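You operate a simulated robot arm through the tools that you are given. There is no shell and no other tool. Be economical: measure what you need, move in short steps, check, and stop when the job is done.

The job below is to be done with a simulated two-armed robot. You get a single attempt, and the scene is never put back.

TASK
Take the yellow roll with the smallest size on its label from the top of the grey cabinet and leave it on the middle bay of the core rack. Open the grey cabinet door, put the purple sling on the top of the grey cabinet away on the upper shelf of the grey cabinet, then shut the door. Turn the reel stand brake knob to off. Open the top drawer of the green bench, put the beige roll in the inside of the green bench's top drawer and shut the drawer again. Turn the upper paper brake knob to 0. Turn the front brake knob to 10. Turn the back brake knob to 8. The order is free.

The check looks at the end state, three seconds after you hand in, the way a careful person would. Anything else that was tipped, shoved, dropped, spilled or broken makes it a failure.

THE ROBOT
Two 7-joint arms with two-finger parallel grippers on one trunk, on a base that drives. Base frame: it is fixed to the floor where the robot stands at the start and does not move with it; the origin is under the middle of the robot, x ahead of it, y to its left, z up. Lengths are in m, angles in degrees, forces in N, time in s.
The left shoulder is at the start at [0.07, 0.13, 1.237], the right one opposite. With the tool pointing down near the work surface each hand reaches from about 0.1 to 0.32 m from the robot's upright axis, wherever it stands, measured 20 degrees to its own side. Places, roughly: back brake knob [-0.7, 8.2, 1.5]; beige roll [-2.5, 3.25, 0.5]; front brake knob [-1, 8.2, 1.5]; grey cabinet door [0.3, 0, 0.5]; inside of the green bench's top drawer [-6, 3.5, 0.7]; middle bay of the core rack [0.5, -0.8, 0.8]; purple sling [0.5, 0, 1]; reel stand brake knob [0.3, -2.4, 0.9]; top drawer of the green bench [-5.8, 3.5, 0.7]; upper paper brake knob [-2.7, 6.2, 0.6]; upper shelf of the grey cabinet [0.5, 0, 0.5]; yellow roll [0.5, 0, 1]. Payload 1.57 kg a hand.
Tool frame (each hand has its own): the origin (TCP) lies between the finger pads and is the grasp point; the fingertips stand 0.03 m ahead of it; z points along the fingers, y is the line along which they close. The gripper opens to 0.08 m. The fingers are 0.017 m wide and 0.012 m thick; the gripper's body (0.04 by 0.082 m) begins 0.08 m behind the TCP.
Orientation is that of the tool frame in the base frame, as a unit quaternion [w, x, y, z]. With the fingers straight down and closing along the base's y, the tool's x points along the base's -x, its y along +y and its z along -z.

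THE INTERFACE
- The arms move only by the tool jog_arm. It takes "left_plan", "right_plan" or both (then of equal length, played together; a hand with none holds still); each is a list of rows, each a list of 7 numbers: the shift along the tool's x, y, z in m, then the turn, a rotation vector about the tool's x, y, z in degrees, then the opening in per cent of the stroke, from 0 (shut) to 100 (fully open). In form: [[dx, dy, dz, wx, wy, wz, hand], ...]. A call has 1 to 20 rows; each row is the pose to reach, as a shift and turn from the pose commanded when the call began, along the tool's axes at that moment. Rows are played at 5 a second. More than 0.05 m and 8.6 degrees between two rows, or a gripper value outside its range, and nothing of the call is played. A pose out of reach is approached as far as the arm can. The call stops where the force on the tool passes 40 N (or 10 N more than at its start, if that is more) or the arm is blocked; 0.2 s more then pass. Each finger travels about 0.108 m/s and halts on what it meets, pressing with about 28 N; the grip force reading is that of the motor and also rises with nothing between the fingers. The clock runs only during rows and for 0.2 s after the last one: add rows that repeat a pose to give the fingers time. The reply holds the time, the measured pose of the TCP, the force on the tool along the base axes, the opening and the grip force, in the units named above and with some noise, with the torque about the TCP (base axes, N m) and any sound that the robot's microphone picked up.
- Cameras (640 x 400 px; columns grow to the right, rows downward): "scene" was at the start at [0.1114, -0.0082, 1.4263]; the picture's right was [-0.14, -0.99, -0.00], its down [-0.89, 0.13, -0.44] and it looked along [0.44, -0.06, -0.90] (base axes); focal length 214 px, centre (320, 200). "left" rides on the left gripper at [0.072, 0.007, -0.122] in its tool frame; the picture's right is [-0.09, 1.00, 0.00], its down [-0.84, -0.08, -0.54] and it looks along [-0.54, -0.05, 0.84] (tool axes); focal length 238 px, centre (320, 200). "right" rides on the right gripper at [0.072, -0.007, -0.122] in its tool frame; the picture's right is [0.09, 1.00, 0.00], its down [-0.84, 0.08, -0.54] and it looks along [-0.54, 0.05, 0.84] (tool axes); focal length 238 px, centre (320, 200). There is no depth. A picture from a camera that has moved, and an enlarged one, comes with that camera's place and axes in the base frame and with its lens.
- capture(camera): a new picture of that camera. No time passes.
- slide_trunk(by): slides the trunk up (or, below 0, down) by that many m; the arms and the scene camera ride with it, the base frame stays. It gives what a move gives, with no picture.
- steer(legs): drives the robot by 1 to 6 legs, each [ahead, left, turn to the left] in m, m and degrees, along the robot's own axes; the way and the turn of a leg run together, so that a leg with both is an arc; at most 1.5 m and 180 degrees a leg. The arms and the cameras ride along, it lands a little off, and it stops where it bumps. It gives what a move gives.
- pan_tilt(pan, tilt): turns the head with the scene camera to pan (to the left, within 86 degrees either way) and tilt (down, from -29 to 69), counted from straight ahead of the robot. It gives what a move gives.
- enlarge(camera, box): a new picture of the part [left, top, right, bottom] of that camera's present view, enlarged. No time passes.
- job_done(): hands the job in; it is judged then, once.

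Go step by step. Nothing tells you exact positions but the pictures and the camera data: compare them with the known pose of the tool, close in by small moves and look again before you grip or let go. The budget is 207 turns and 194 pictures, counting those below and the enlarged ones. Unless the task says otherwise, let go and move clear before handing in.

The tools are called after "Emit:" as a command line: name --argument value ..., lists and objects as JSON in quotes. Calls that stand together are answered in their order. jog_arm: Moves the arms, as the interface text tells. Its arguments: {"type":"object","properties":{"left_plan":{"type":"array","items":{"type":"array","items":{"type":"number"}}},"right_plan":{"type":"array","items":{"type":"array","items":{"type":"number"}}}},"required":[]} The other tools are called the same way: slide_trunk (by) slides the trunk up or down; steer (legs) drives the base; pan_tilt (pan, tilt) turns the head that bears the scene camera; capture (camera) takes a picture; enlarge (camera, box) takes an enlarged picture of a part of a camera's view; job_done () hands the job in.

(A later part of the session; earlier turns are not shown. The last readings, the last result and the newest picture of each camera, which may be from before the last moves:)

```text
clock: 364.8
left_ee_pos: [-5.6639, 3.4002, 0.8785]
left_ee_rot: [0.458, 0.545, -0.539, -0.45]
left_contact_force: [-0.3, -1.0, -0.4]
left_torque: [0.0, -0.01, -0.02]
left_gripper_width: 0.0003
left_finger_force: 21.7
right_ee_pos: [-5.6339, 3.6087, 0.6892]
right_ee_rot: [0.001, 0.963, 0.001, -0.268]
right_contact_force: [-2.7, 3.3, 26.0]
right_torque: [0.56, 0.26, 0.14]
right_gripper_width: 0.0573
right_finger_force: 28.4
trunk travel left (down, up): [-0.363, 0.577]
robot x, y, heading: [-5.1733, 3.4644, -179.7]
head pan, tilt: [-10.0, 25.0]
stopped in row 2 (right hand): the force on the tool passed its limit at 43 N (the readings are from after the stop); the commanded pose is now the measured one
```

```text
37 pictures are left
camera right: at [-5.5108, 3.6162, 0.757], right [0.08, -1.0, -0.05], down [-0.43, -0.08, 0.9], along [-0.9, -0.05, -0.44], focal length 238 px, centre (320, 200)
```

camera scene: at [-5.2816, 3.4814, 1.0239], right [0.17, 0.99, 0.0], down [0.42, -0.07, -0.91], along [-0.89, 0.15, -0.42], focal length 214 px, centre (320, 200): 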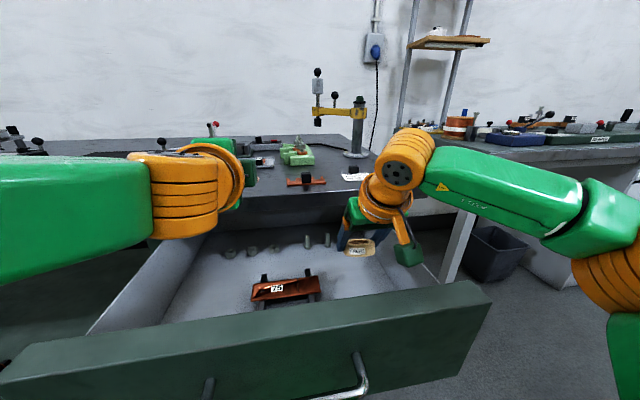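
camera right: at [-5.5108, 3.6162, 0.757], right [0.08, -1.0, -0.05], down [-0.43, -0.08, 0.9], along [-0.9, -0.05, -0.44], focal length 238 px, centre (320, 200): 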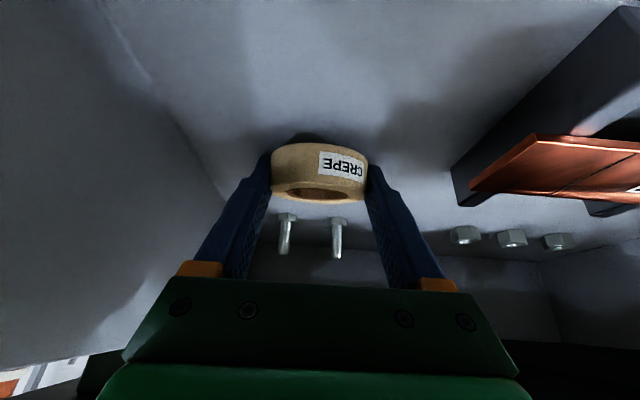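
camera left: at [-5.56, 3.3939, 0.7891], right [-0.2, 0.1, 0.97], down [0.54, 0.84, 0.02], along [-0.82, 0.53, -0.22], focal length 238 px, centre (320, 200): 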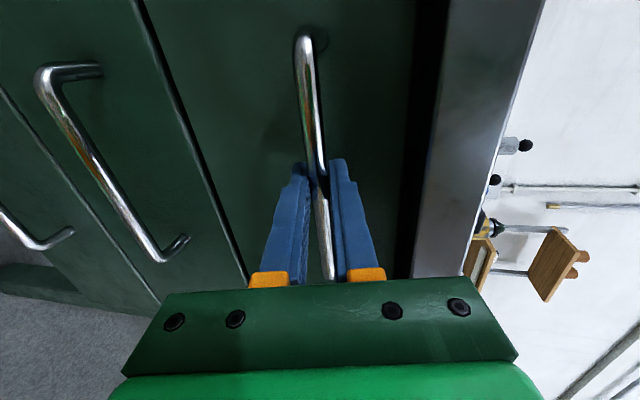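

Contact with the drawer floor. Release, lift straight up and check.

Emit:
jog_arm --right_plan '[[-0.001, 0, -0.002, 0, 0, 0, 60], [-0.001, 0, -0.002, 0, 0, 0, 92], [-0.001, 0, -0.002, 0, 0, 0, 92]]'

Emit:
slide_trunk --by 0.25

Emit:
steer --legs '[[-0.12, 0, 0]]'

Emit:
capture --camera "right"

```text
clock: 365.6
left_ee_pos: [-5.6639, 3.3993, 0.8766]
left_ee_rot: [0.46, 0.545, -0.539, -0.449]
left_contact_force: [-0.2, -0.6, -0.7]
left_torque: [0.01, 0.0, 0.06]
left_gripper_width: 0.0
left_finger_force: 21.3
right_ee_pos: [-5.6349, 3.6086, 0.6897]
right_ee_rot: [0.0, 0.964, 0.0, -0.266]
right_contact_force: [-0.5, -6.4, 19.0]
right_torque: [0.31, 0.14, -0.1]
right_gripper_width: 0.0702
right_finger_force: 0.0
trunk travel left (down, up): [-0.363, 0.577]
robot x, y, heading: [-5.1791, 3.467, -179.6]
head pan, tilt: [-10.0, 25.0]
```

```text
clock: 368.1
left_ee_pos: [-5.6676, 3.4011, 1.1256]
left_ee_rot: [0.459, 0.545, -0.54, -0.448]
left_contact_force: [0.2, 0.2, 0.1]
left_torque: [0.01, -0.04, -0.02]
left_gripper_width: 0.0
left_finger_force: 20.8
right_ee_pos: [-5.6363, 3.6108, 0.9373]
right_ee_rot: [0.001, 0.965, 0.001, -0.263]
right_contact_force: [0.1, 0.5, 1.0]
right_torque: [0.02, -0.01, 0.04]
right_gripper_width: 0.0736
right_finger_force: 0.1
trunk travel left (down, up): [-0.613, 0.327]
robot x, y, heading: [-5.1752, 3.4639, -179.5]
head pan, tilt: [-10.0, 25.0]
```

```text
clock: 369.4
left_ee_pos: [-5.5481, 3.4017, 1.1259]
left_ee_rot: [0.458, 0.545, -0.54, -0.448]
left_contact_force: [0.1, -0.1, 0.5]
left_torque: [0.02, -0.01, 0.0]
left_gripper_width: 0.0001
left_finger_force: 21.6
right_ee_pos: [-5.5192, 3.612, 0.9375]
right_ee_rot: [0.002, 0.965, 0.001, -0.262]
right_contact_force: [-0.6, 0.2, -0.6]
right_torque: [0.01, -0.01, 0.01]
right_gripper_width: 0.0738
right_finger_force: 0.0
trunk travel left (down, up): [-0.613, 0.327]
robot x, y, heading: [-5.0545, 3.4654, -179.6]
head pan, tilt: [-10.0, 25.0]
```

```text
36 pictures are left
camera right: at [-5.3935, 3.6179, 1.0057], right [0.08, -1.0, -0.04], down [-0.45, -0.08, 0.89], along [-0.89, -0.05, -0.45], focal length 238 px, centre (320, 200)
```

right: 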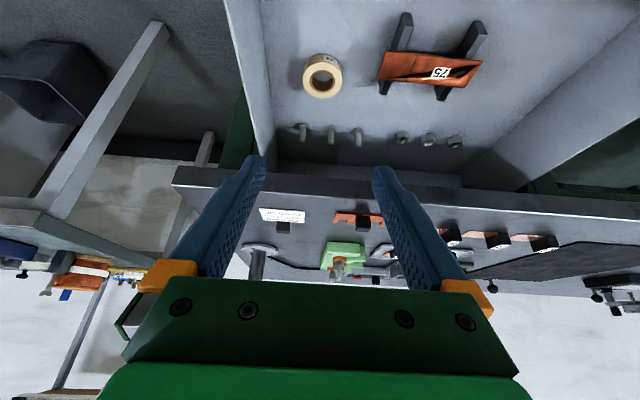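

Beige roll lies flat in the drawer. Back off and push the drawer shut with the closed left hand.

Emit:
steer --legs '[[-0.27, 0, 0], [0, -0.2, 0]]'

Emit:
slide_trunk --by -0.25

Emit:
jog_arm --left_plan '[[0, -0.04, 0, 0, 0, 0, 0], [0, -0.08, 0, 0, 0, 0, 0], [0, -0.12, 0, 0, 0, 0, 0]]' --right_plan '[[-0.02, 0, -0.04, 0, 0, 0, 90], [-0.045, 0, -0.08, 0, 0, 0, 90], [-0.07, 0, -0.12, 0, 0, 0, 90]]'

Emit:
capture --camera "scene"

```text
clock: 372.5
left_ee_pos: [-5.2781, 3.6032, 1.126]
left_ee_rot: [0.46, 0.545, -0.539, -0.448]
left_contact_force: [-0.5, 0.8, -0.5]
left_torque: [0.0, -0.02, 0.01]
left_gripper_width: 0.0
left_finger_force: 21.2
right_ee_pos: [-5.2471, 3.812, 0.9371]
right_ee_rot: [0.001, 0.965, 0.001, -0.263]
right_contact_force: [-0.3, 0.4, -0.2]
right_torque: [-0.01, -0.01, 0.0]
right_gripper_width: 0.0736
right_finger_force: 0.0
trunk travel left (down, up): [-0.613, 0.327]
robot x, y, heading: [-4.7862, 3.6664, -179.7]
head pan, tilt: [-10.0, 25.0]
```

```text
clock: 375.1
left_ee_pos: [-5.2768, 3.6045, 0.8751]
left_ee_rot: [0.459, 0.545, -0.54, -0.448]
left_contact_force: [-0.7, 0.3, 0.0]
left_torque: [0.04, 0.01, 0.0]
left_gripper_width: 0.0
left_finger_force: 21.8
right_ee_pos: [-5.2462, 3.8124, 0.6873]
right_ee_rot: [0.001, 0.965, 0.0, -0.263]
right_contact_force: [0.3, 0.0, -0.6]
right_torque: [0.02, 0.0, -0.02]
right_gripper_width: 0.0735
right_finger_force: 0.0
trunk travel left (down, up): [-0.363, 0.577]
robot x, y, heading: [-4.7831, 3.6703, -179.6]
head pan, tilt: [-10.0, 25.0]
```

```text
clock: 375.9
left_ee_pos: [-5.2546, 3.6046, 0.7593]
left_ee_rot: [0.46, 0.544, -0.54, -0.449]
left_contact_force: [1.0, 0.8, -0.3]
left_torque: [0.01, -0.01, 0.02]
left_gripper_width: 0.0001
left_finger_force: 21.1
right_ee_pos: [-5.216, 3.8541, 0.8108]
right_ee_rot: [0.001, 0.965, 0.001, -0.264]
right_contact_force: [0.4, 0.3, 0.2]
right_torque: [-0.01, 0.03, 0.02]
right_gripper_width: 0.072
right_finger_force: 0.1
right hand out of reach, approached as far as the arm can: row 2, 3
trunk travel left (down, up): [-0.363, 0.577]
robot x, y, heading: [-4.7874, 3.6678, -179.5]
head pan, tilt: [-10.0, 25.0]
```

```text
35 pictures are left
camera scene: at [-4.9254, 3.6843, 0.9688], right [0.17, 0.99, 0.0], down [0.41, -0.07, -0.91], along [-0.89, 0.15, -0.42], focal length 214 px, centre (320, 200)
```

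scene: 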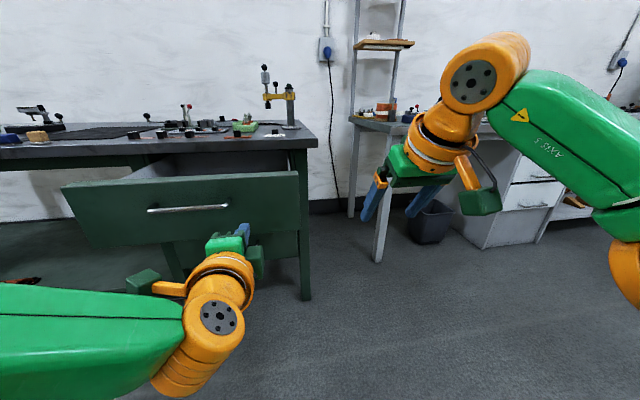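

Emit:
steer --legs '[[0.38, 0, 0]]'

Emit:
steer --legs '[[0.05, 0, 0]]'

Emit:
steer --legs '[[0.025, 0, 0]]'

Emit:
capture --camera "scene"

```text
clock: 378.3
left_ee_pos: [-5.6319, 3.6014, 0.7574]
left_ee_rot: [0.458, 0.545, -0.541, -0.448]
left_contact_force: [-0.4, -0.9, -0.1]
left_torque: [0.0, 0.01, -0.03]
left_gripper_width: 0.0
left_finger_force: 21.8
right_ee_pos: [-5.5938, 3.8522, 0.8084]
right_ee_rot: [0.0, 0.965, 0.0, -0.264]
right_contact_force: [-0.5, -0.3, -0.2]
right_torque: [0.0, 0.0, 0.0]
right_gripper_width: 0.0714
right_finger_force: 0.0
trunk travel left (down, up): [-0.363, 0.577]
robot x, y, heading: [-5.1637, 3.6661, -179.7]
head pan, tilt: [-10.0, 25.0]
```

```text
clock: 379.2
left_ee_pos: [-5.6823, 3.6019, 0.7576]
left_ee_rot: [0.459, 0.545, -0.54, -0.448]
left_contact_force: [0.4, -0.4, -0.3]
left_torque: [0.0, 0.0, 0.0]
left_gripper_width: 0.0
left_finger_force: 21.2
right_ee_pos: [-5.6428, 3.8524, 0.8077]
right_ee_rot: [0.0, 0.965, -0.001, -0.262]
right_contact_force: [0.3, 0.6, -0.8]
right_torque: [0.01, -0.03, 0.01]
right_gripper_width: 0.0721
right_finger_force: 0.0
trunk travel left (down, up): [-0.363, 0.577]
robot x, y, heading: [-5.2133, 3.667, -180.1]
head pan, tilt: [-10.0, 25.0]
```

```text
clock: 380.0
left_ee_pos: [-5.687, 3.6027, 0.7602]
left_ee_rot: [0.459, 0.543, -0.542, -0.449]
left_contact_force: [15.2, -1.3, 4.7]
left_torque: [0.02, 0.19, -0.02]
left_gripper_width: 0.0
left_finger_force: 21.1
right_ee_pos: [-5.6497, 3.8515, 0.8114]
right_ee_rot: [0.001, 0.964, 0.001, -0.266]
right_contact_force: [1.0, -0.3, -0.3]
right_torque: [0.01, 0.0, 0.02]
right_gripper_width: 0.0721
right_finger_force: 0.1
trunk travel left (down, up): [-0.363, 0.577]
robot x, y, heading: [-5.2203, 3.6666, -179.8]
head pan, tilt: [-10.0, 25.0]
stopped in leg 1: the force on the tool passed its limit at 62 N (the readings are from after the stop); the commanded pose is now the measured one
```

```text
34 pictures are left
camera scene: at [-5.3587, 3.6811, 0.9694], right [0.17, 0.99, 0.0], down [0.41, -0.07, -0.91], along [-0.9, 0.15, -0.42], focal length 214 px, centre (320, 200)
```

scene: 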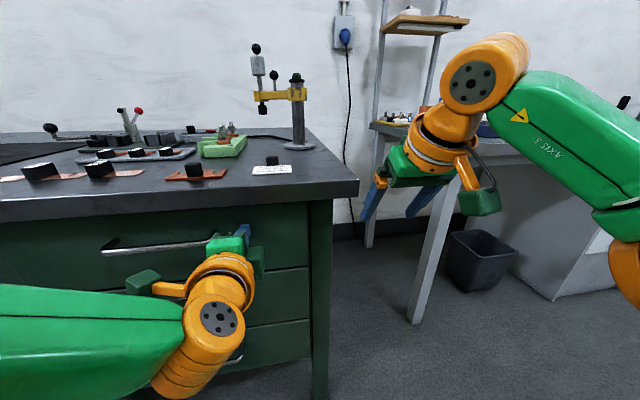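

Drawer is shut. Next the paper brake at (-2.7, 6.2): drive along the aisle and face the machine.

Emit:
steer --legs '[[-1.5, 0, 0], [-0.15, 0, 0], [0, -1.3, 0], [0, -1.2, 0], [0, 0, 180]]'

Emit:
pan_tilt --pan 0 --tilt 25

Emit:
capture --camera "scene"

```text
clock: 407.6
left_ee_pos: [-3.1197, 6.2373, 0.7581]
left_ee_rot: [0.449, 0.543, 0.543, 0.457]
left_contact_force: [-0.4, -0.6, 0.5]
left_torque: [0.02, -0.02, -0.03]
left_gripper_width: 0.0
left_finger_force: 21.6
right_ee_pos: [-3.1575, 5.9865, 0.8087]
right_ee_rot: [0.263, 0.003, 0.965, 0.0]
right_contact_force: [-0.5, -0.2, 0.3]
right_torque: [-0.01, -0.01, 0.01]
right_gripper_width: 0.072
right_finger_force: 0.1
trunk travel left (down, up): [-0.363, 0.577]
robot x, y, heading: [-3.5852, 6.1766, -0.0]
head pan, tilt: [-10.0, 25.0]
```

```text
clock: 408.3
left_ee_pos: [-3.1179, 6.2365, 0.7587]
left_ee_rot: [0.449, 0.543, 0.542, 0.457]
left_contact_force: [-0.8, -0.6, -0.4]
left_torque: [0.01, -0.02, -0.02]
left_gripper_width: 0.0
left_finger_force: 21.3
right_ee_pos: [-3.1572, 5.987, 0.8085]
right_ee_rot: [0.263, 0.003, 0.965, 0.0]
right_contact_force: [1.1, 0.2, -1.0]
right_torque: [0.0, 0.0, -0.01]
right_gripper_width: 0.0717
right_finger_force: 0.1
trunk travel left (down, up): [-0.363, 0.577]
robot x, y, heading: [-3.5892, 6.1744, -0.1]
head pan, tilt: [0.0, 25.0]
```

```text
33 pictures are left
camera scene: at [-3.4461, 6.177, 0.9685], right [0.0, -1.0, 0.0], down [-0.42, 0.0, -0.91], along [0.91, 0.0, -0.42], focal length 214 px, centre (320, 200)
```

scene: 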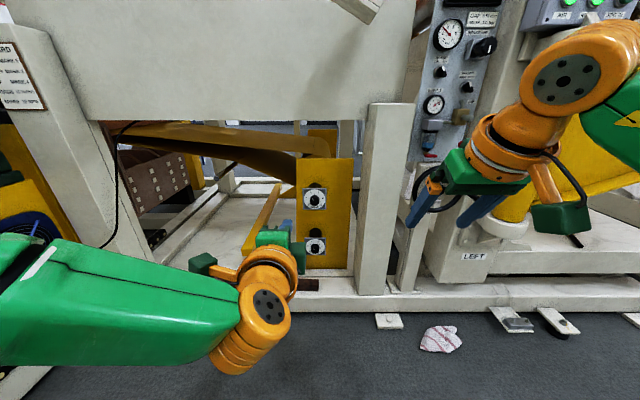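

Two knobs are visible on a yellow plate. I enlarge them and the instruction sign.

Emit:
enlarge --camera "scene" --box '[290, 170, 360, 270]'

Emit:
enlarge --camera "scene" --box '[296, 178, 336, 216]'

```text
4.00 times, centred on (325, 220) of scene
camera zoom: at [-3.4461, 6.177, 0.9685], right [0.0, -1.0, 0.0], down [-0.42, 0.0, -0.91], along [0.91, 0.0, -0.42], focal length 858 px, centre (300, 120)
```

zoom: 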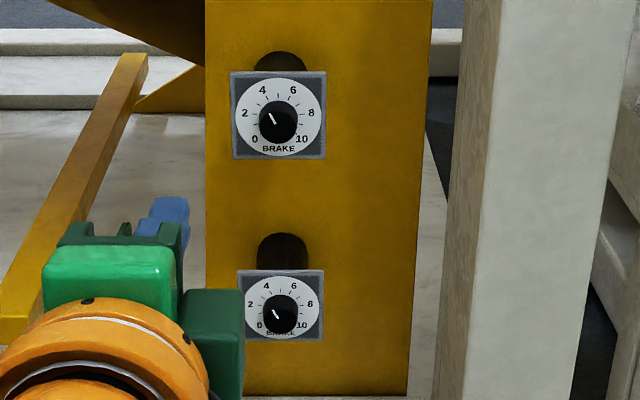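

```text
10.53 times, centred on (316, 197) of scene
camera zoom: at [-3.4461, 6.177, 0.9685], right [0.0, -1.0, 0.0], down [-0.42, 0.0, -0.91], along [0.91, 0.0, -0.42], focal length 2258 px, centre (362, 232)
```

zoom: 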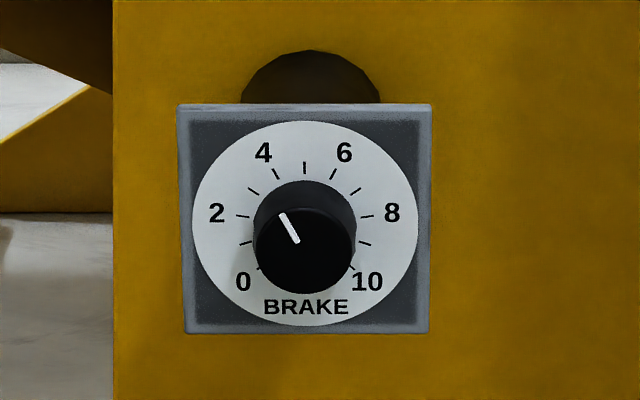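

The upper paper brake reads about 4; 0 is at the counter-clockwise end (≈-135°). The left hand points forward with fingers vertical — ideal: grip and roll -108°. Level it, lower, and approach.

Emit:
jog_arm --left_plan '[[0, 0, 0, -5.2, 0, 0, 30], [0, 0, 0, -10.4, 0, 0, 65], [0, 0, 0, -10.4, 0, 0, 65]]' --right_plan '[[0.03, 0, -0.017, 0, 0, 0, 40], [0.06, 0, -0.034, 0, 0, 0, 0], [0.086, 0, -0.05, 0, 0, 0, 0]]'

Emit:
slide_trunk --by -0.135

Emit:
steer --legs '[[0.28, -0.04, 0]]'

Emit:
capture --camera "left"

```text
clock: 409.1
left_ee_pos: [-3.1193, 6.2365, 0.7567]
left_ee_rot: [0.497, 0.501, 0.499, 0.503]
left_contact_force: [-0.9, 0.0, -0.5]
left_torque: [0.01, 0.0, 0.01]
left_gripper_width: 0.0521
left_finger_force: 0.2
right_ee_pos: [-3.2582, 5.9887, 0.8077]
right_ee_rot: [0.263, 0.002, 0.965, 0.001]
right_contact_force: [-0.9, -0.8, 1.1]
right_torque: [0.0, -0.01, -0.05]
right_gripper_width: 0.0002
right_finger_force: 21.6
trunk travel left (down, up): [-0.363, 0.577]
robot x, y, heading: [-3.5898, 6.1801, 0.0]
head pan, tilt: [0.0, 25.0]
```

```text
clock: 410.7
left_ee_pos: [-3.1184, 6.2376, 0.6226]
left_ee_rot: [0.497, 0.501, 0.499, 0.504]
left_contact_force: [0.0, 0.1, -0.2]
left_torque: [-0.02, -0.02, 0.02]
left_gripper_width: 0.052
left_finger_force: 0.0
right_ee_pos: [-3.2562, 5.9874, 0.6723]
right_ee_rot: [0.263, 0.002, 0.965, 0.0]
right_contact_force: [0.1, 0.1, -0.1]
right_torque: [0.02, -0.02, -0.01]
right_gripper_width: 0.0
right_finger_force: 21.2
trunk travel left (down, up): [-0.228, 0.712]
robot x, y, heading: [-3.5908, 6.1727, -0.0]
head pan, tilt: [0.0, 25.0]
```

```text
clock: 412.7
left_ee_pos: [-2.8388, 6.195, 0.6235]
left_ee_rot: [0.496, 0.501, 0.499, 0.503]
left_contact_force: [0.2, -0.4, 0.5]
left_torque: [0.03, 0.02, -0.02]
left_gripper_width: 0.0518
left_finger_force: 0.0
right_ee_pos: [-2.9758, 5.9468, 0.6737]
right_ee_rot: [0.263, 0.004, 0.965, 0.0]
right_contact_force: [0.5, -0.3, -0.7]
right_torque: [-0.02, 0.01, 0.02]
right_gripper_width: 0.0
right_finger_force: 20.8
trunk travel left (down, up): [-0.228, 0.712]
robot x, y, heading: [-3.3063, 6.1371, -0.1]
head pan, tilt: [0.0, 25.0]
```

```text
30 pictures are left
camera left: at [-2.9605, 6.2685, 0.6308], right [0.0, -0.1, 0.99], down [-0.54, -0.84, -0.08], along [0.84, -0.54, -0.06], focal length 238 px, centre (320, 200)
```

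left: 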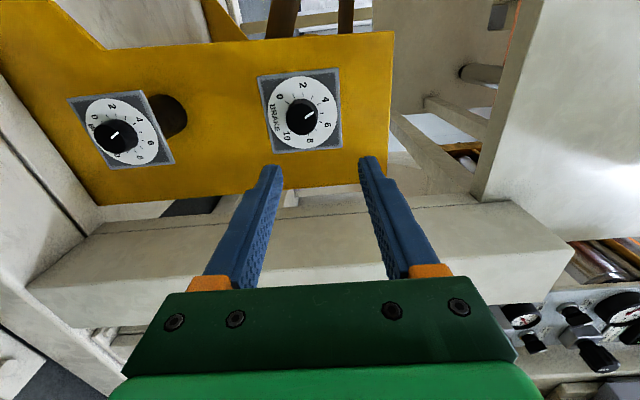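

Emit:
slide_trunk --by -0.024

Emit:
steer --legs '[[0.135, 0.005, 0.1]]'

Emit:
capture --camera "left"

```text
clock: 413.4
left_ee_pos: [-2.8385, 6.1965, 0.5988]
left_ee_rot: [0.497, 0.501, 0.498, 0.503]
left_contact_force: [0.1, 1.0, 0.8]
left_torque: [-0.02, -0.01, 0.0]
left_gripper_width: 0.052
left_finger_force: 0.0
right_ee_pos: [-2.9776, 5.947, 0.6498]
right_ee_rot: [0.263, 0.003, 0.965, 0.0]
right_contact_force: [0.1, 0.6, -0.9]
right_torque: [-0.02, -0.01, -0.01]
right_gripper_width: 0.0
right_finger_force: 21.4
trunk travel left (down, up): [-0.204, 0.736]
robot x, y, heading: [-3.3093, 6.1366, -0.1]
head pan, tilt: [0.0, 25.0]
```

```text
clock: 414.7
left_ee_pos: [-2.704, 6.2009, 0.5981]
left_ee_rot: [0.497, 0.501, 0.499, 0.503]
left_contact_force: [-0.1, 0.1, 0.3]
left_torque: [0.01, 0.01, -0.01]
left_gripper_width: 0.0517
left_finger_force: 0.0
right_ee_pos: [-2.843, 5.9524, 0.648]
right_ee_rot: [0.263, 0.004, 0.965, -0.001]
right_contact_force: [0.0, -0.8, 0.2]
right_torque: [-0.03, -0.01, 0.01]
right_gripper_width: 0.0
right_finger_force: 21.0
trunk travel left (down, up): [-0.204, 0.736]
robot x, y, heading: [-3.1775, 6.1412, -0.1]
head pan, tilt: [0.0, 25.0]
```

```text
29 pictures are left
camera left: at [-2.8262, 6.274, 0.6067], right [0.0, -0.1, 0.99], down [-0.54, -0.84, -0.08], along [0.84, -0.53, -0.06], focal length 238 px, centre (320, 200)
```

left: 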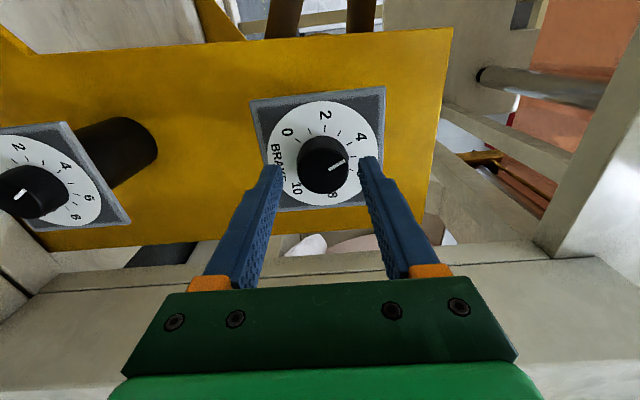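

Emit:
steer --legs '[[0.038, 0, 0]]'

Emit:
jog_arm --left_plan '[[0, 0, 0, 0, 0, 0, 45], [0, 0, 0, 0, 0, 0, 30], [0, 0, 0, 0, 0, 0, 30]]'

Emit:
jog_arm --left_plan '[[0, 0, 0, 0, 0, -8, 30], [0, 0, 0, 0, 0, -16, 30], [0, 0, 0, 0, 0, -24, 30], [0, 0, 0, 0, 0, -32, 30], [0, 0, 0, 0, 0, -40, 30], [0, 0, 0, 0, 0, -48, 30], [0, 0, 0, 0, 0, -56, 30]]'

Emit:
capture --camera "left"

```text
clock: 415.6
left_ee_pos: [-2.6773, 6.2026, 0.5982]
left_ee_rot: [0.496, 0.502, 0.5, 0.502]
left_contact_force: [-11.2, 1.3, 1.5]
left_torque: [-0.13, -0.38, -0.06]
left_gripper_width: 0.0531
left_finger_force: 0.6
right_ee_pos: [-2.8121, 5.9529, 0.6495]
right_ee_rot: [0.264, 0.002, 0.965, 0.0]
right_contact_force: [-0.2, 0.1, 0.7]
right_torque: [-0.02, 0.0, 0.0]
right_gripper_width: 0.0001
right_finger_force: 21.0
trunk travel left (down, up): [-0.204, 0.736]
robot x, y, heading: [-3.1429, 6.1385, 0.0]
head pan, tilt: [0.0, 25.0]
stopped in leg 1: the force on the tool passed its limit at 123 N (the readings are from after the stop); the commanded pose is now the measured one
```

```text
clock: 416.4
left_ee_pos: [-2.6765, 6.2009, 0.6005]
left_ee_rot: [0.497, 0.5, 0.498, 0.504]
left_contact_force: [1.4, 0.7, 20.1]
left_torque: [-0.04, -0.46, 0.03]
left_gripper_width: 0.0398
left_finger_force: 8.5
right_ee_pos: [-2.8121, 5.9531, 0.65]
right_ee_rot: [0.264, 0.002, 0.964, 0.001]
right_contact_force: [-0.4, -0.9, -1.0]
right_torque: [0.03, 0.0, 0.02]
right_gripper_width: 0.0003
right_finger_force: 21.2
trunk travel left (down, up): [-0.204, 0.736]
robot x, y, heading: [-3.142, 6.1416, -0.0]
head pan, tilt: [0.0, 25.0]
```

```text
clock: 418.0
left_ee_pos: [-2.6761, 6.2006, 0.5958]
left_ee_rot: [0.672, 0.211, 0.679, 0.208]
left_contact_force: [-21.9, -0.1, -11.3]
left_torque: [0.1, -0.33, -0.57]
left_gripper_width: 0.039
left_finger_force: 44.5
right_ee_pos: [-2.8107, 5.9523, 0.6496]
right_ee_rot: [0.264, 0.003, 0.965, -0.001]
right_contact_force: [-0.4, -0.1, 0.7]
right_torque: [0.0, -0.02, 0.01]
right_gripper_width: 0.0
right_finger_force: 21.1
trunk travel left (down, up): [-0.204, 0.736]
robot x, y, heading: [-3.1449, 6.1404, 0.0]
head pan, tilt: [0.0, 25.0]
```

```text
28 pictures are left
camera left: at [-2.7995, 6.2482, 0.5425], right [0.01, 0.77, 0.64], down [-0.54, -0.54, 0.65], along [0.84, -0.35, 0.41], focal length 238 px, centre (320, 200)
```

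left: 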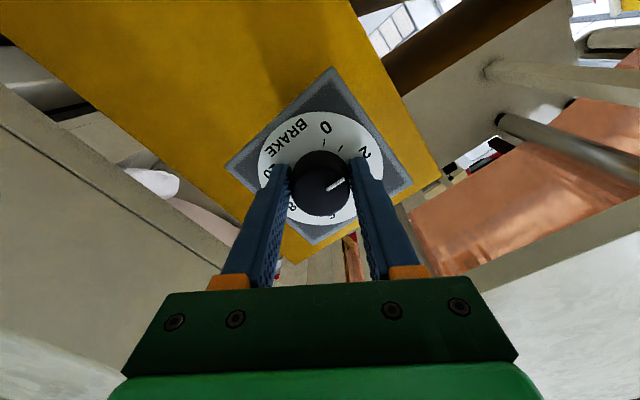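

Emit:
jog_arm --left_plan '[[0, 0, 0, 0, 0, -8, 30], [0, 0, 0, 0, 0, -16, 30], [0, 0, 0, 0, 0, -24, 30], [0, 0, 0, 0, 0, -32, 30], [0, 0, 0, 0, 0, -40, 30], [0, 0, 0, 0, 0, -48, 30], [0, 0, 0, 0, 0, -54, 30], [0, 0, 0, 0, 0, -54, 30]]'

Emit:
capture --camera "left"

```text
clock: 418.7
left_ee_pos: [-2.6764, 6.1985, 0.5955]
left_ee_rot: [0.694, 0.118, 0.701, 0.115]
left_contact_force: [-8.8, -3.0, -1.8]
left_torque: [0.03, -0.59, -0.12]
left_gripper_width: 0.0388
left_finger_force: 44.4
right_ee_pos: [-2.8127, 5.9517, 0.6499]
right_ee_rot: [0.264, 0.003, 0.965, 0.001]
right_contact_force: [-0.2, -0.1, 0.2]
right_torque: [-0.02, 0.01, -0.01]
right_gripper_width: 0.0001
right_finger_force: 21.1
trunk travel left (down, up): [-0.204, 0.736]
robot x, y, heading: [-3.1442, 6.1379, -0.0]
head pan, tilt: [0.0, 25.0]
stopped in row 3 (left hand): the force on the tool passed its limit at 41 N (the readings are from after the stop); the commanded pose is now the measured one
```

```text
27 pictures are left
camera left: at [-2.7996, 6.2306, 0.5324], right [0.01, 0.91, 0.41], down [-0.54, -0.34, 0.77], along [0.84, -0.23, 0.49], focal length 238 px, centre (320, 200)
```

left: 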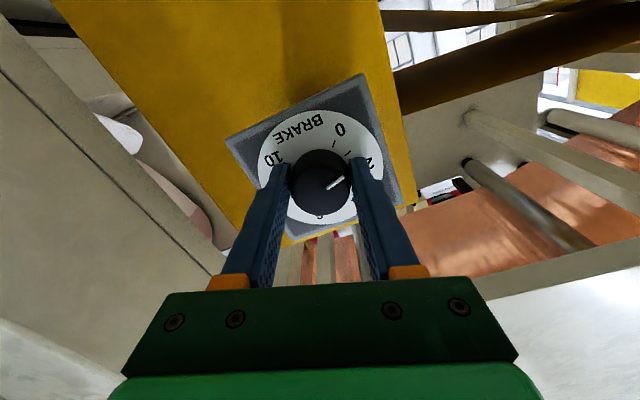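

Emit:
jog_arm --left_plan '[[0, 0, 0, 0, 0, 0, 60], [0, 0, -0.004, 0, 0, 0, 60], [0, 0, -0.004, 0, 0, 0, 40], [0, 0, -0.004, 0, 0, 0, 30], [0, 0, -0.004, 0, 0, -8, 30], [0, 0, -0.004, 0, 0, -16, 30], [0, 0, -0.004, 0, 0, -24, 30], [0, 0, -0.004, 0, 0, -32, 30], [0, 0, -0.004, 0, 0, -40, 30], [0, 0, -0.004, 0, 0, -46, 30]]'

Emit:
capture --camera "left"

```text
clock: 420.9
left_ee_pos: [-2.6801, 6.1956, 0.5945]
left_ee_rot: [0.684, -0.163, 0.692, -0.166]
left_contact_force: [0.6, -23.2, 2.6]
left_torque: [0.7, 0.07, -0.83]
left_gripper_width: 0.0392
left_finger_force: 44.4
right_ee_pos: [-2.8115, 5.9488, 0.6485]
right_ee_rot: [0.263, 0.004, 0.965, 0.003]
right_contact_force: [0.3, -0.9, 0.0]
right_torque: [0.02, -0.02, 0.02]
right_gripper_width: 0.0001
right_finger_force: 21.3
trunk travel left (down, up): [-0.204, 0.736]
robot x, y, heading: [-3.1438, 6.1434, -0.1]
head pan, tilt: [0.0, 25.0]
```

```text
26 pictures are left
camera left: at [-2.8031, 6.171, 0.5312], right [0.0, 0.93, -0.37], down [-0.53, 0.31, 0.79], along [0.85, 0.2, 0.5], focal length 238 px, centre (320, 200)
```

left: 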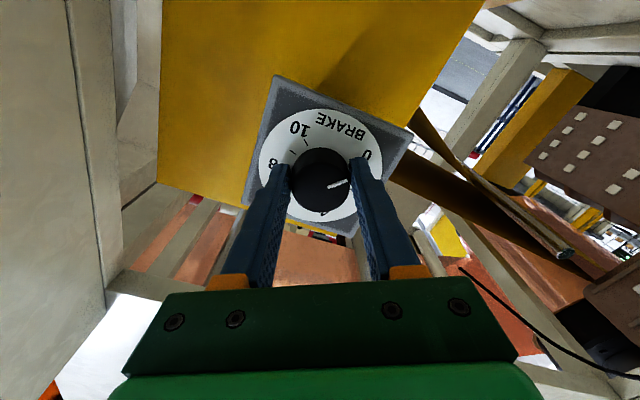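

Emit:
jog_arm --left_plan '[[0, 0, 0, 0, 0, 0, 70], [0, 0, 0, 0, 0, 0, 70], [0, 0, -0.04, 0, 0, 0, 70], [0, 0, -0.08, 0, 0, 0, 70]]'

Emit:
enlarge --camera "left" --box '[250, 80, 410, 240]'

```text
clock: 421.9
left_ee_pos: [-2.7535, 6.1934, 0.5982]
left_ee_rot: [0.684, -0.166, 0.691, -0.164]
left_contact_force: [0.5, -0.4, -1.2]
left_torque: [-0.03, -0.01, 0.0]
left_gripper_width: 0.056
left_finger_force: 0.0
left hand out of reach, approached as far as the arm can: row 4
right_ee_pos: [-2.8122, 5.9516, 0.6488]
right_ee_rot: [0.263, 0.003, 0.965, 0.001]
right_contact_force: [-0.2, 0.1, -1.0]
right_torque: [0.0, 0.0, 0.03]
right_gripper_width: 0.0
right_finger_force: 21.5
trunk travel left (down, up): [-0.204, 0.736]
robot x, y, heading: [-3.1439, 6.14, -0.0]
head pan, tilt: [0.0, 25.0]
```

```text
2.50 times, centred on (330, 160) of left
camera zoom: at [-2.8755, 6.1674, 0.5338], right [0.0, 0.93, -0.37], down [-0.53, 0.31, 0.79], along [0.85, 0.2, 0.49], focal length 596 px, centre (295, 300)
```

zoom: 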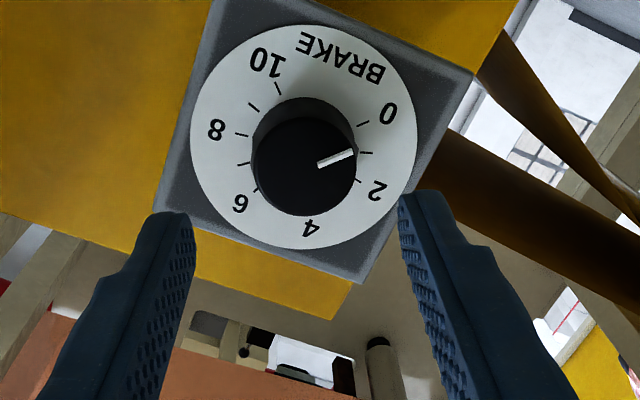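

Pointer is close to but maybe a few tenths above 0. Regrip and turn a little further to the stop.

Emit:
jog_arm --left_plan '[[0, 0, 0.035, 0, 0, 0, 65], [0, 0, 0.071, 0, 0, 0, 65], [0, 0, 0.071, 0, 0, 0, 40], [0, 0, 0.071, 0, 0, 0, 30], [0, 0, 0.071, 0, 0, 0, 30], [0, 0, 0.071, 0, 0, -8, 30], [0, 0, 0.071, 0, 0, -16, 30], [0, 0, 0.071, 0, 0, -22, 30], [0, 0, 0.071, 0, 0, -22, 30], [0, 0, 0.071, 0, 0, -22, 65], [0, 0, 0.071, 0, 0, -22, 65], [0, 0, 0.03, 0, 0, -22, 65]]'

Emit:
enlarge --camera "left" --box '[250, 80, 410, 240]'

```text
clock: 424.5
left_ee_pos: [-2.7234, 6.1936, 0.5978]
left_ee_rot: [0.64, -0.295, 0.647, -0.293]
left_contact_force: [-0.2, -0.5, 0.4]
left_torque: [-0.01, -0.02, -0.02]
left_gripper_width: 0.052
left_finger_force: 0.0
right_ee_pos: [-2.8113, 5.9519, 0.6491]
right_ee_rot: [0.263, 0.004, 0.965, -0.001]
right_contact_force: [-0.7, -0.4, -0.3]
right_torque: [-0.01, 0.0, 0.02]
right_gripper_width: 0.0
right_finger_force: 21.3
trunk travel left (down, up): [-0.204, 0.736]
robot x, y, heading: [-3.146, 6.1414, 0.2]
head pan, tilt: [0.0, 25.0]
```

```text
2.50 times, centred on (330, 160) of left
camera zoom: at [-2.8468, 6.1445, 0.5489], right [-0.01, 0.72, -0.69], down [-0.53, 0.58, 0.61], along [0.85, 0.37, 0.38], focal length 596 px, centre (295, 300)
```

zoom: 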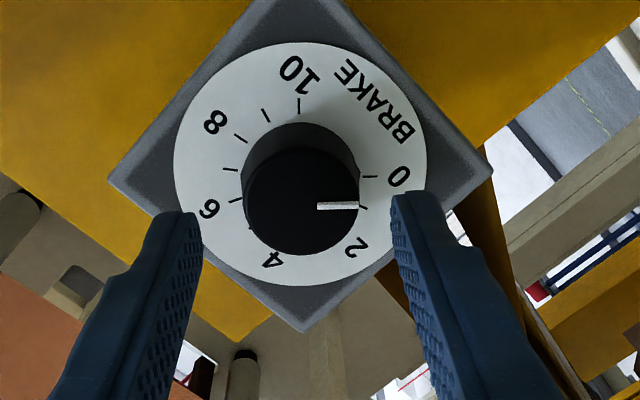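

The pointer is parallel to the 0 tick: upper paper brake is at 0. Next, the front/back brake knobs near (-1, 8.2, 1.5): back out, raise the trunk and look along the aisle.

Emit:
steer --legs '[[-0.5, 0, 0], [0, 0, 90]]'

Emit:
slide_trunk --by 0.4

Emit:
slide_trunk --by 0.33

Emit:
pan_tilt --pan -25 --tilt 5

Emit:
capture --camera "scene"

```text
clock: 431.2
left_ee_pos: [-3.6936, 6.5582, 0.5972]
left_ee_rot: [-0.659, 0.666, -0.25, -0.244]
left_contact_force: [0.8, 0.4, -0.7]
left_torque: [-0.01, -0.01, -0.01]
left_gripper_width: 0.0521
left_finger_force: 0.1
right_ee_pos: [-3.4525, 6.4705, 0.6479]
right_ee_rot: [0.186, -0.68, 0.685, 0.185]
right_contact_force: [0.1, -0.1, 0.3]
right_torque: [-0.06, -0.04, 0.03]
right_gripper_width: 0.0
right_finger_force: 21.4
trunk travel left (down, up): [-0.204, 0.736]
robot x, y, heading: [-3.6402, 6.1394, 89.8]
head pan, tilt: [0.0, 25.0]
```

```text
clock: 435.1
left_ee_pos: [-3.6923, 6.558, 0.9987]
left_ee_rot: [-0.659, 0.666, -0.249, -0.244]
left_contact_force: [-0.5, -1.4, 0.4]
left_torque: [-0.02, -0.01, 0.02]
left_gripper_width: 0.0518
left_finger_force: 0.0
right_ee_pos: [-3.4526, 6.47, 1.0491]
right_ee_rot: [0.185, -0.68, 0.685, 0.185]
right_contact_force: [-0.3, 1.1, 0.3]
right_torque: [-0.01, 0.0, 0.01]
right_gripper_width: 0.0
right_finger_force: 21.0
trunk travel left (down, up): [-0.604, 0.336]
robot x, y, heading: [-3.6428, 6.1422, 90.0]
head pan, tilt: [0.0, 25.0]
```

```text
clock: 438.3
left_ee_pos: [-3.6928, 6.5585, 1.3273]
left_ee_rot: [-0.659, 0.666, -0.25, -0.244]
left_contact_force: [1.1, -0.8, 0.8]
left_torque: [0.0, 0.0, 0.0]
left_gripper_width: 0.0518
left_finger_force: 0.1
right_ee_pos: [-3.4518, 6.4705, 1.3782]
right_ee_rot: [0.186, -0.68, 0.685, 0.185]
right_contact_force: [-1.1, -0.1, -0.3]
right_torque: [-0.03, 0.01, 0.01]
right_gripper_width: 0.0
right_finger_force: 21.1
trunk travel left (down, up): [-0.934, 0.006]
robot x, y, heading: [-3.6428, 6.1411, 90.0]
head pan, tilt: [0.0, 25.0]
```

```text
clock: 439.2
left_ee_pos: [-3.6913, 6.5576, 1.3286]
left_ee_rot: [-0.659, 0.666, -0.25, -0.244]
left_contact_force: [0.6, 0.6, 0.5]
left_torque: [0.02, -0.02, 0.01]
left_gripper_width: 0.0521
left_finger_force: 0.1
right_ee_pos: [-3.4534, 6.4714, 1.3784]
right_ee_rot: [0.187, -0.679, 0.685, 0.186]
right_contact_force: [-0.5, 0.6, -0.6]
right_torque: [-0.03, 0.01, -0.02]
right_gripper_width: 0.0
right_finger_force: 21.4
trunk travel left (down, up): [-0.934, 0.006]
robot x, y, heading: [-3.6382, 6.1379, 89.9]
head pan, tilt: [-25.0, 5.0]
```

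```text
23 pictures are left
camera scene: at [-3.6027, 6.2731, 1.5719], right [0.91, -0.42, 0.0], down [-0.04, -0.08, -1.0], along [0.42, 0.9, -0.09], focal length 214 px, centre (320, 200)
```

scene: 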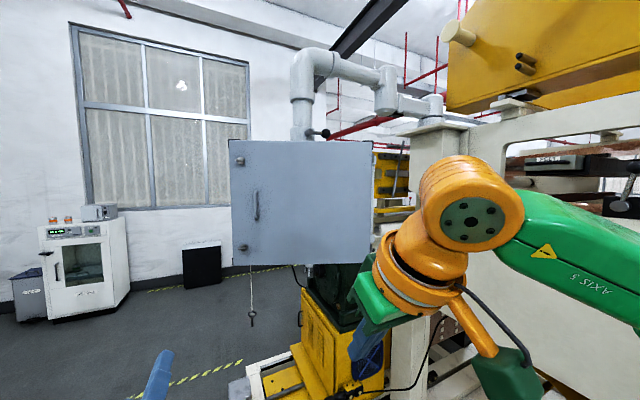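

Emit:
steer --legs '[[0, 0.75, 0], [1.4, 0, 0], [1.3, 0, 0], [0, 0, -90]]'

Emit:
pan_tilt --pan -10 --tilt 15

Emit:
capture --camera "scene"

```text
clock: 459.7
left_ee_pos: [-3.9997, 8.8852, 1.3282]
left_ee_rot: [0.641, -0.299, 0.645, -0.288]
left_contact_force: [0.5, 0.2, 0.5]
left_torque: [0.0, 0.01, 0.0]
left_gripper_width: 0.0519
left_finger_force: 0.0
right_ee_pos: [-4.0843, 8.6419, 1.3794]
right_ee_rot: [0.262, -0.004, 0.965, 0.002]
right_contact_force: [0.3, 0.6, -0.2]
right_torque: [-0.01, -0.01, 0.0]
right_gripper_width: 0.0
right_finger_force: 21.4
trunk travel left (down, up): [-0.934, 0.006]
robot x, y, heading: [-4.4154, 8.825, 0.6]
head pan, tilt: [-25.0, 5.0]
```

```text
clock: 460.5
left_ee_pos: [-4.001, 8.8854, 1.3285]
left_ee_rot: [0.641, -0.299, 0.646, -0.288]
left_contact_force: [-0.1, 0.1, 0.0]
left_torque: [0.01, -0.03, 0.01]
left_gripper_width: 0.0522
left_finger_force: 0.1
right_ee_pos: [-4.0838, 8.6432, 1.3786]
right_ee_rot: [0.262, -0.004, 0.965, 0.002]
right_contact_force: [0.1, 0.3, -0.6]
right_torque: [0.01, 0.02, -0.04]
right_gripper_width: 0.0
right_finger_force: 21.6
trunk travel left (down, up): [-0.934, 0.006]
robot x, y, heading: [-4.4176, 8.8295, 0.7]
head pan, tilt: [-10.0, 15.0]
```

```text
22 pictures are left
camera scene: at [-4.276, 8.813, 1.5558], right [-0.16, -0.99, 0.0], down [-0.26, 0.04, -0.97], along [0.95, -0.15, -0.26], focal length 214 px, centre (320, 200)
```

scene: 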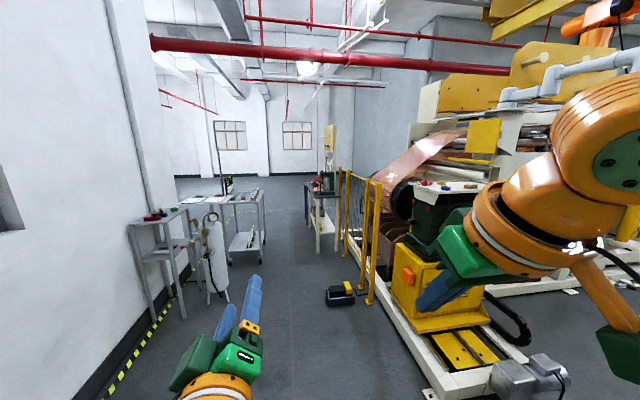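

Emit:
enlarge --camera "scene" --box '[290, 110, 390, 250]'

```text
2.86 times, centred on (340, 180) of scene
camera zoom: at [-4.276, 8.813, 1.5558], right [-0.16, -0.99, 0.0], down [-0.26, 0.04, -0.97], along [0.95, -0.15, -0.26], focal length 613 px, centre (263, 257)
```

zoom: 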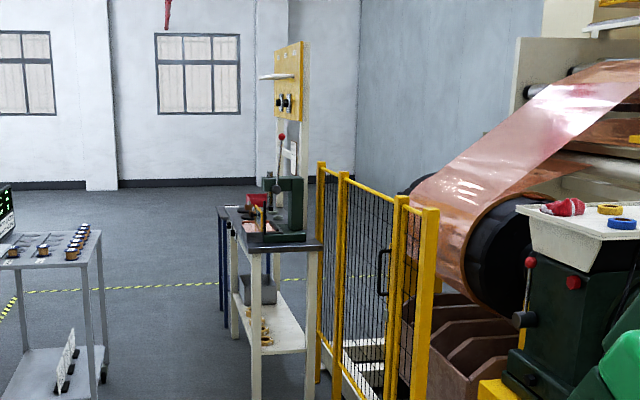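

The knobs are on a yellow panel above a small press table at the end; I drive down the lane at y≈8.85 and face the panel.

Emit:
steer --legs '[[1.5, 0.02, -0.7], [1.5, 0, 0], [0.35, 0, 0], [0, 0, -90]]'

Emit:
pan_tilt --pan 0 --tilt 10

Emit:
capture --camera "scene"

```text
refused: leg 1 is longer than a leg can be; nothing moved
```

```text
clock: 461.2
left_ee_pos: [-4.0001, 8.8847, 1.3287]
left_ee_rot: [0.641, -0.299, 0.645, -0.288]
left_contact_force: [-0.3, 0.2, -0.3]
left_torque: [-0.02, -0.02, -0.01]
left_gripper_width: 0.0522
left_finger_force: 0.1
right_ee_pos: [-4.0831, 8.643, 1.3786]
right_ee_rot: [0.263, -0.004, 0.965, 0.002]
right_contact_force: [-0.1, 0.0, -0.3]
right_torque: [-0.01, -0.02, 0.04]
right_gripper_width: 0.0
right_finger_force: 21.5
trunk travel left (down, up): [-0.934, 0.006]
robot x, y, heading: [-4.419, 8.827, 1.3]
head pan, tilt: [0.0, 10.0]
```

```text
20 pictures are left
camera scene: at [-4.2753, 8.8292, 1.5638], right [0.01, -1.0, 0.0], down [-0.17, 0.0, -0.98], along [0.98, 0.01, -0.17], focal length 214 px, centre (320, 200)
```

scene: 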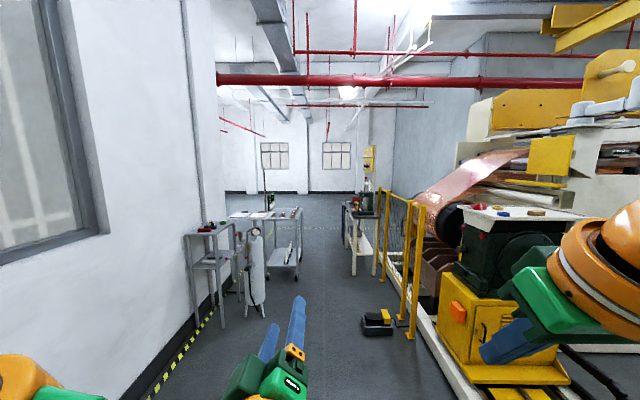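

Emit:
steer --legs '[[1.45, 0, -1], [1.45, 0, 0], [0.42, 0, 0], [0, 0, -90]]'

Emit:
capture --camera "scene"

```text
clock: 481.3
left_ee_pos: [-1.0105, 8.4434, 1.3285]
left_ee_rot: [0.252, 0.242, 0.669, -0.656]
left_contact_force: [-0.6, -0.2, 1.1]
left_torque: [0.0, -0.01, 0.04]
left_gripper_width: 0.0519
left_finger_force: 0.0
right_ee_pos: [-1.2538, 8.5248, 1.378]
right_ee_rot: [0.188, 0.676, 0.688, -0.184]
right_contact_force: [0.0, -0.6, 0.6]
right_torque: [0.02, 0.02, 0.0]
right_gripper_width: 0.0
right_finger_force: 21.1
trunk travel left (down, up): [-0.934, 0.006]
robot x, y, heading: [-1.0726, 8.8629, -88.8]
head pan, tilt: [0.0, 10.0]
```

```text
19 pictures are left
camera scene: at [-1.0693, 8.7195, 1.5639], right [-1.0, -0.02, 0.0], down [0.0, 0.17, -0.98], along [0.02, -0.98, -0.17], focal length 214 px, centre (320, 200)
```

scene: 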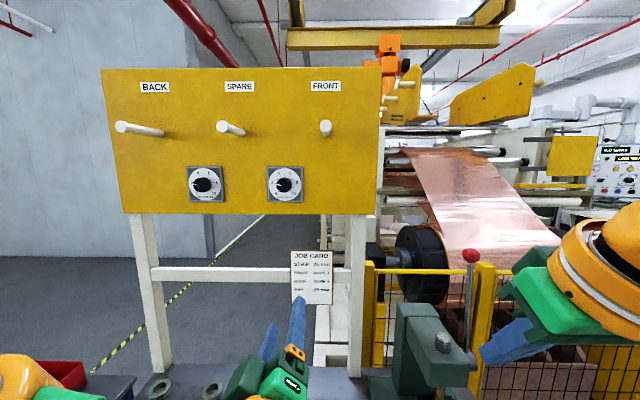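

Emit:
enlarge --camera "scene" --box '[180, 155, 310, 215]'

```text
4.92 times, centred on (245, 185) of scene
camera zoom: at [-1.0693, 8.7195, 1.5639], right [-1.0, -0.02, 0.0], down [0.0, 0.17, -0.98], along [0.02, -0.98, -0.17], focal length 1056 px, centre (689, 274)
```

zoom: 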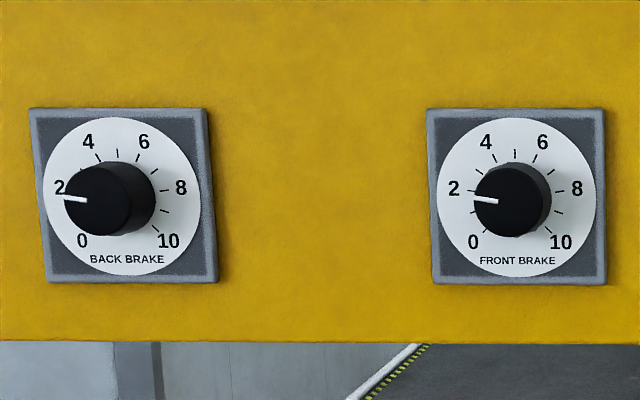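

Both brakes read 2; 0→10 runs clockwise at 27°/unit. Front to 10 needs +216° (to its stop), back to 8 needs +162°. Raise the left hand to knob height and extend.

Emit:
jog_arm --left_plan '[[-0.03, -0.034, 0.01, 0, 0, 0, 65], [-0.06, -0.068, 0.02, 0, 0, 0, 65], [-0.09, -0.102, 0.03, 0, 0, 0, 65], [-0.118, -0.136, 0.045, 0, 0, 0, 65], [-0.118, -0.136, 0.08, 0, 0, 0, 65]]'

Emit:
steer --legs '[[0.12, 0.05, -1.2]]'

Emit:
capture --camera "left"

```text
clock: 482.5
left_ee_pos: [-1.0086, 8.3597, 1.5083]
left_ee_rot: [0.252, 0.244, 0.669, -0.655]
left_contact_force: [0.8, 0.4, -0.3]
left_torque: [0.01, 0.02, 0.01]
left_gripper_width: 0.0519
left_finger_force: 0.1
right_ee_pos: [-1.2523, 8.5252, 1.3774]
right_ee_rot: [0.189, 0.677, 0.687, -0.183]
right_contact_force: [0.0, 0.8, 0.4]
right_torque: [0.0, -0.01, 0.02]
right_gripper_width: 0.0
right_finger_force: 20.8
trunk travel left (down, up): [-0.934, 0.006]
robot x, y, heading: [-1.0722, 8.8635, -88.7]
head pan, tilt: [0.0, 10.0]
```

```text
clock: 483.8
left_ee_pos: [-0.9719, 8.2504, 1.5098]
left_ee_rot: [0.247, 0.25, 0.664, -0.66]
left_contact_force: [0.4, 0.1, 0.5]
left_torque: [0.0, 0.0, 0.06]
left_gripper_width: 0.0517
left_finger_force: 0.0
right_ee_pos: [-1.2114, 8.418, 1.3799]
right_ee_rot: [0.188, 0.684, 0.68, -0.186]
right_contact_force: [-1.3, 1.1, 0.4]
right_torque: [-0.03, 0.02, 0.02]
right_gripper_width: 0.0
right_finger_force: 21.4
trunk travel left (down, up): [-0.934, 0.006]
robot x, y, heading: [-1.0228, 8.7443, -90.1]
head pan, tilt: [0.0, 10.0]
```

```text
17 pictures are left
camera left: at [-1.0216, 8.3733, 1.4604], right [0.72, 0.0, -0.69], down [0.58, 0.54, 0.61], along [0.37, -0.84, 0.39], focal length 238 px, centre (320, 200)
```

left: 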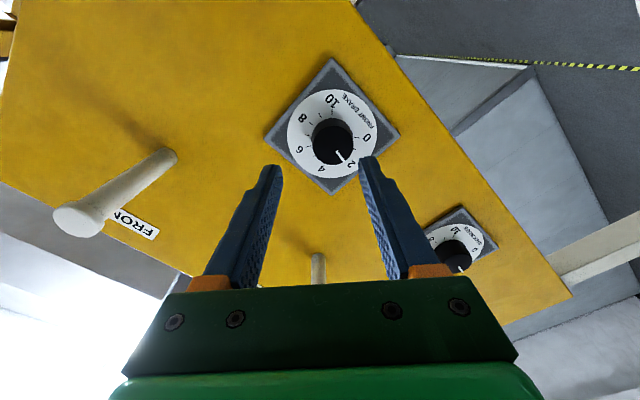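

Emit:
steer --legs '[[0.064, 0.01, 0]]'

Emit:
capture --camera "left"

```text
clock: 484.8
left_ee_pos: [-0.9612, 8.1796, 1.509]
left_ee_rot: [0.246, 0.249, 0.666, -0.659]
left_contact_force: [0.2, 0.3, -0.8]
left_torque: [0.01, 0.05, 0.02]
left_gripper_width: 0.0522
left_finger_force: 0.0
right_ee_pos: [-1.1999, 8.3489, 1.3792]
right_ee_rot: [0.188, 0.683, 0.681, -0.186]
right_contact_force: [0.4, -0.1, 0.2]
right_torque: [0.0, 0.0, -0.01]
right_gripper_width: 0.0
right_finger_force: 21.1
trunk travel left (down, up): [-0.934, 0.006]
robot x, y, heading: [-1.0125, 8.6813, -90.0]
head pan, tilt: [0.0, 10.0]
```

```text
16 pictures are left
camera left: at [-1.0099, 8.3043, 1.4591], right [0.72, 0.01, -0.69], down [0.58, 0.53, 0.61], along [0.37, -0.84, 0.38], focal length 238 px, centre (320, 200)
```

left: 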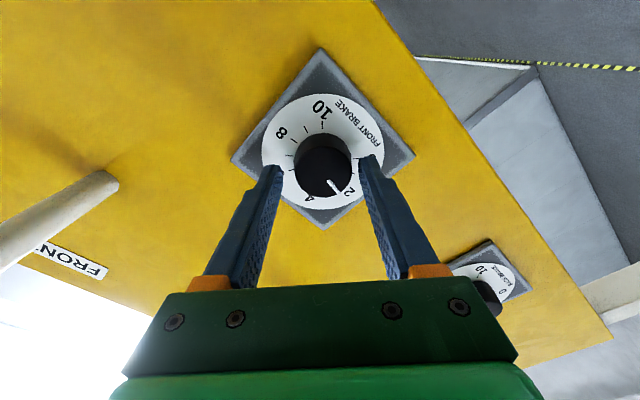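

Emit:
jog_arm --left_plan '[[0, 0, 0, 0, 0, 0, 45], [0, 0, 0, 0, 0, 0, 30], [0, 0, 0, 0, 0, 0, 30], [0, 0, 0, 0, 0, 8, 30], [0, 0, 0, 0, 0, 16, 30], [0, 0, 0, 0, 0, 24, 30], [0, 0, 0, 0, 0, 32, 30], [0, 0, 0, 0, 0, 40, 30], [0, 0, 0, 0, 0, 48, 30]]'

Emit:
jog_arm --left_plan '[[0, 0, 0, 0, 0, 8, 30], [0, 0, 0, 0, 0, 16, 30], [0, 0, 0, 0, 0, 24, 30], [0, 0, 0, 0, 0, 32, 30], [0, 0, 0, 0, 0, 40, 30], [0, 0, 0, 0, 0, 48, 30], [0, 0, 0, 0, 0, 56, 30], [0, 0, 0, 0, 0, 64, 30], [0, 0, 0, 0, 0, 72, 30]]'

Emit:
capture --camera "left"

```text
clock: 486.8
left_ee_pos: [-0.9614, 8.1767, 1.5084]
left_ee_rot: [0.492, 0.5, 0.506, -0.501]
left_contact_force: [-1.4, -1.7, 0.1]
left_torque: [0.47, -0.02, 0.21]
left_gripper_width: 0.0383
left_finger_force: 43.3
right_ee_pos: [-1.201, 8.3478, 1.3786]
right_ee_rot: [0.185, 0.685, 0.68, -0.185]
right_contact_force: [0.0, -0.4, 0.3]
right_torque: [0.02, -0.05, 0.01]
right_gripper_width: 0.0
right_finger_force: 20.8
trunk travel left (down, up): [-0.934, 0.006]
robot x, y, heading: [-1.0116, 8.6803, -90.0]
head pan, tilt: [0.0, 10.0]
```

```text
clock: 488.8
left_ee_pos: [-0.9642, 8.1759, 1.507]
left_ee_rot: [0.692, 0.703, 0.115, -0.115]
left_contact_force: [-5.4, 6.5, -19.2]
left_torque: [0.79, 0.04, 1.08]
left_gripper_width: 0.0381
left_finger_force: 44.2
right_ee_pos: [-1.2036, 8.3469, 1.3771]
right_ee_rot: [0.186, 0.685, 0.68, -0.184]
right_contact_force: [0.2, 0.4, 0.2]
right_torque: [0.0, 0.01, 0.0]
right_gripper_width: 0.0001
right_finger_force: 21.7
trunk travel left (down, up): [-0.934, 0.006]
robot x, y, heading: [-1.0123, 8.684, -89.8]
head pan, tilt: [0.0, 10.0]
```

```text
15 pictures are left
camera left: at [-0.8929, 8.3004, 1.4926], right [0.23, -0.02, 0.97], down [-0.82, 0.54, 0.2], along [-0.53, -0.84, 0.11], focal length 238 px, centre (320, 200)
```

left: 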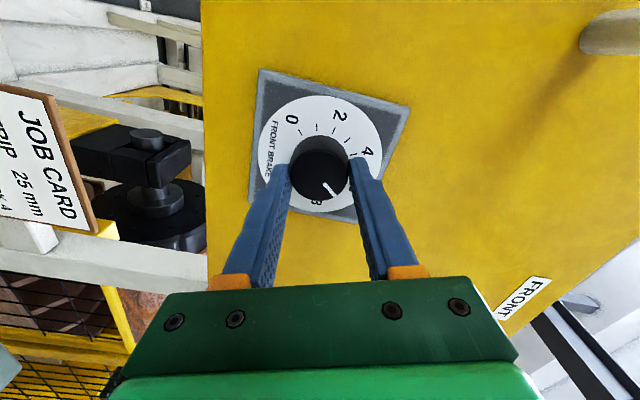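

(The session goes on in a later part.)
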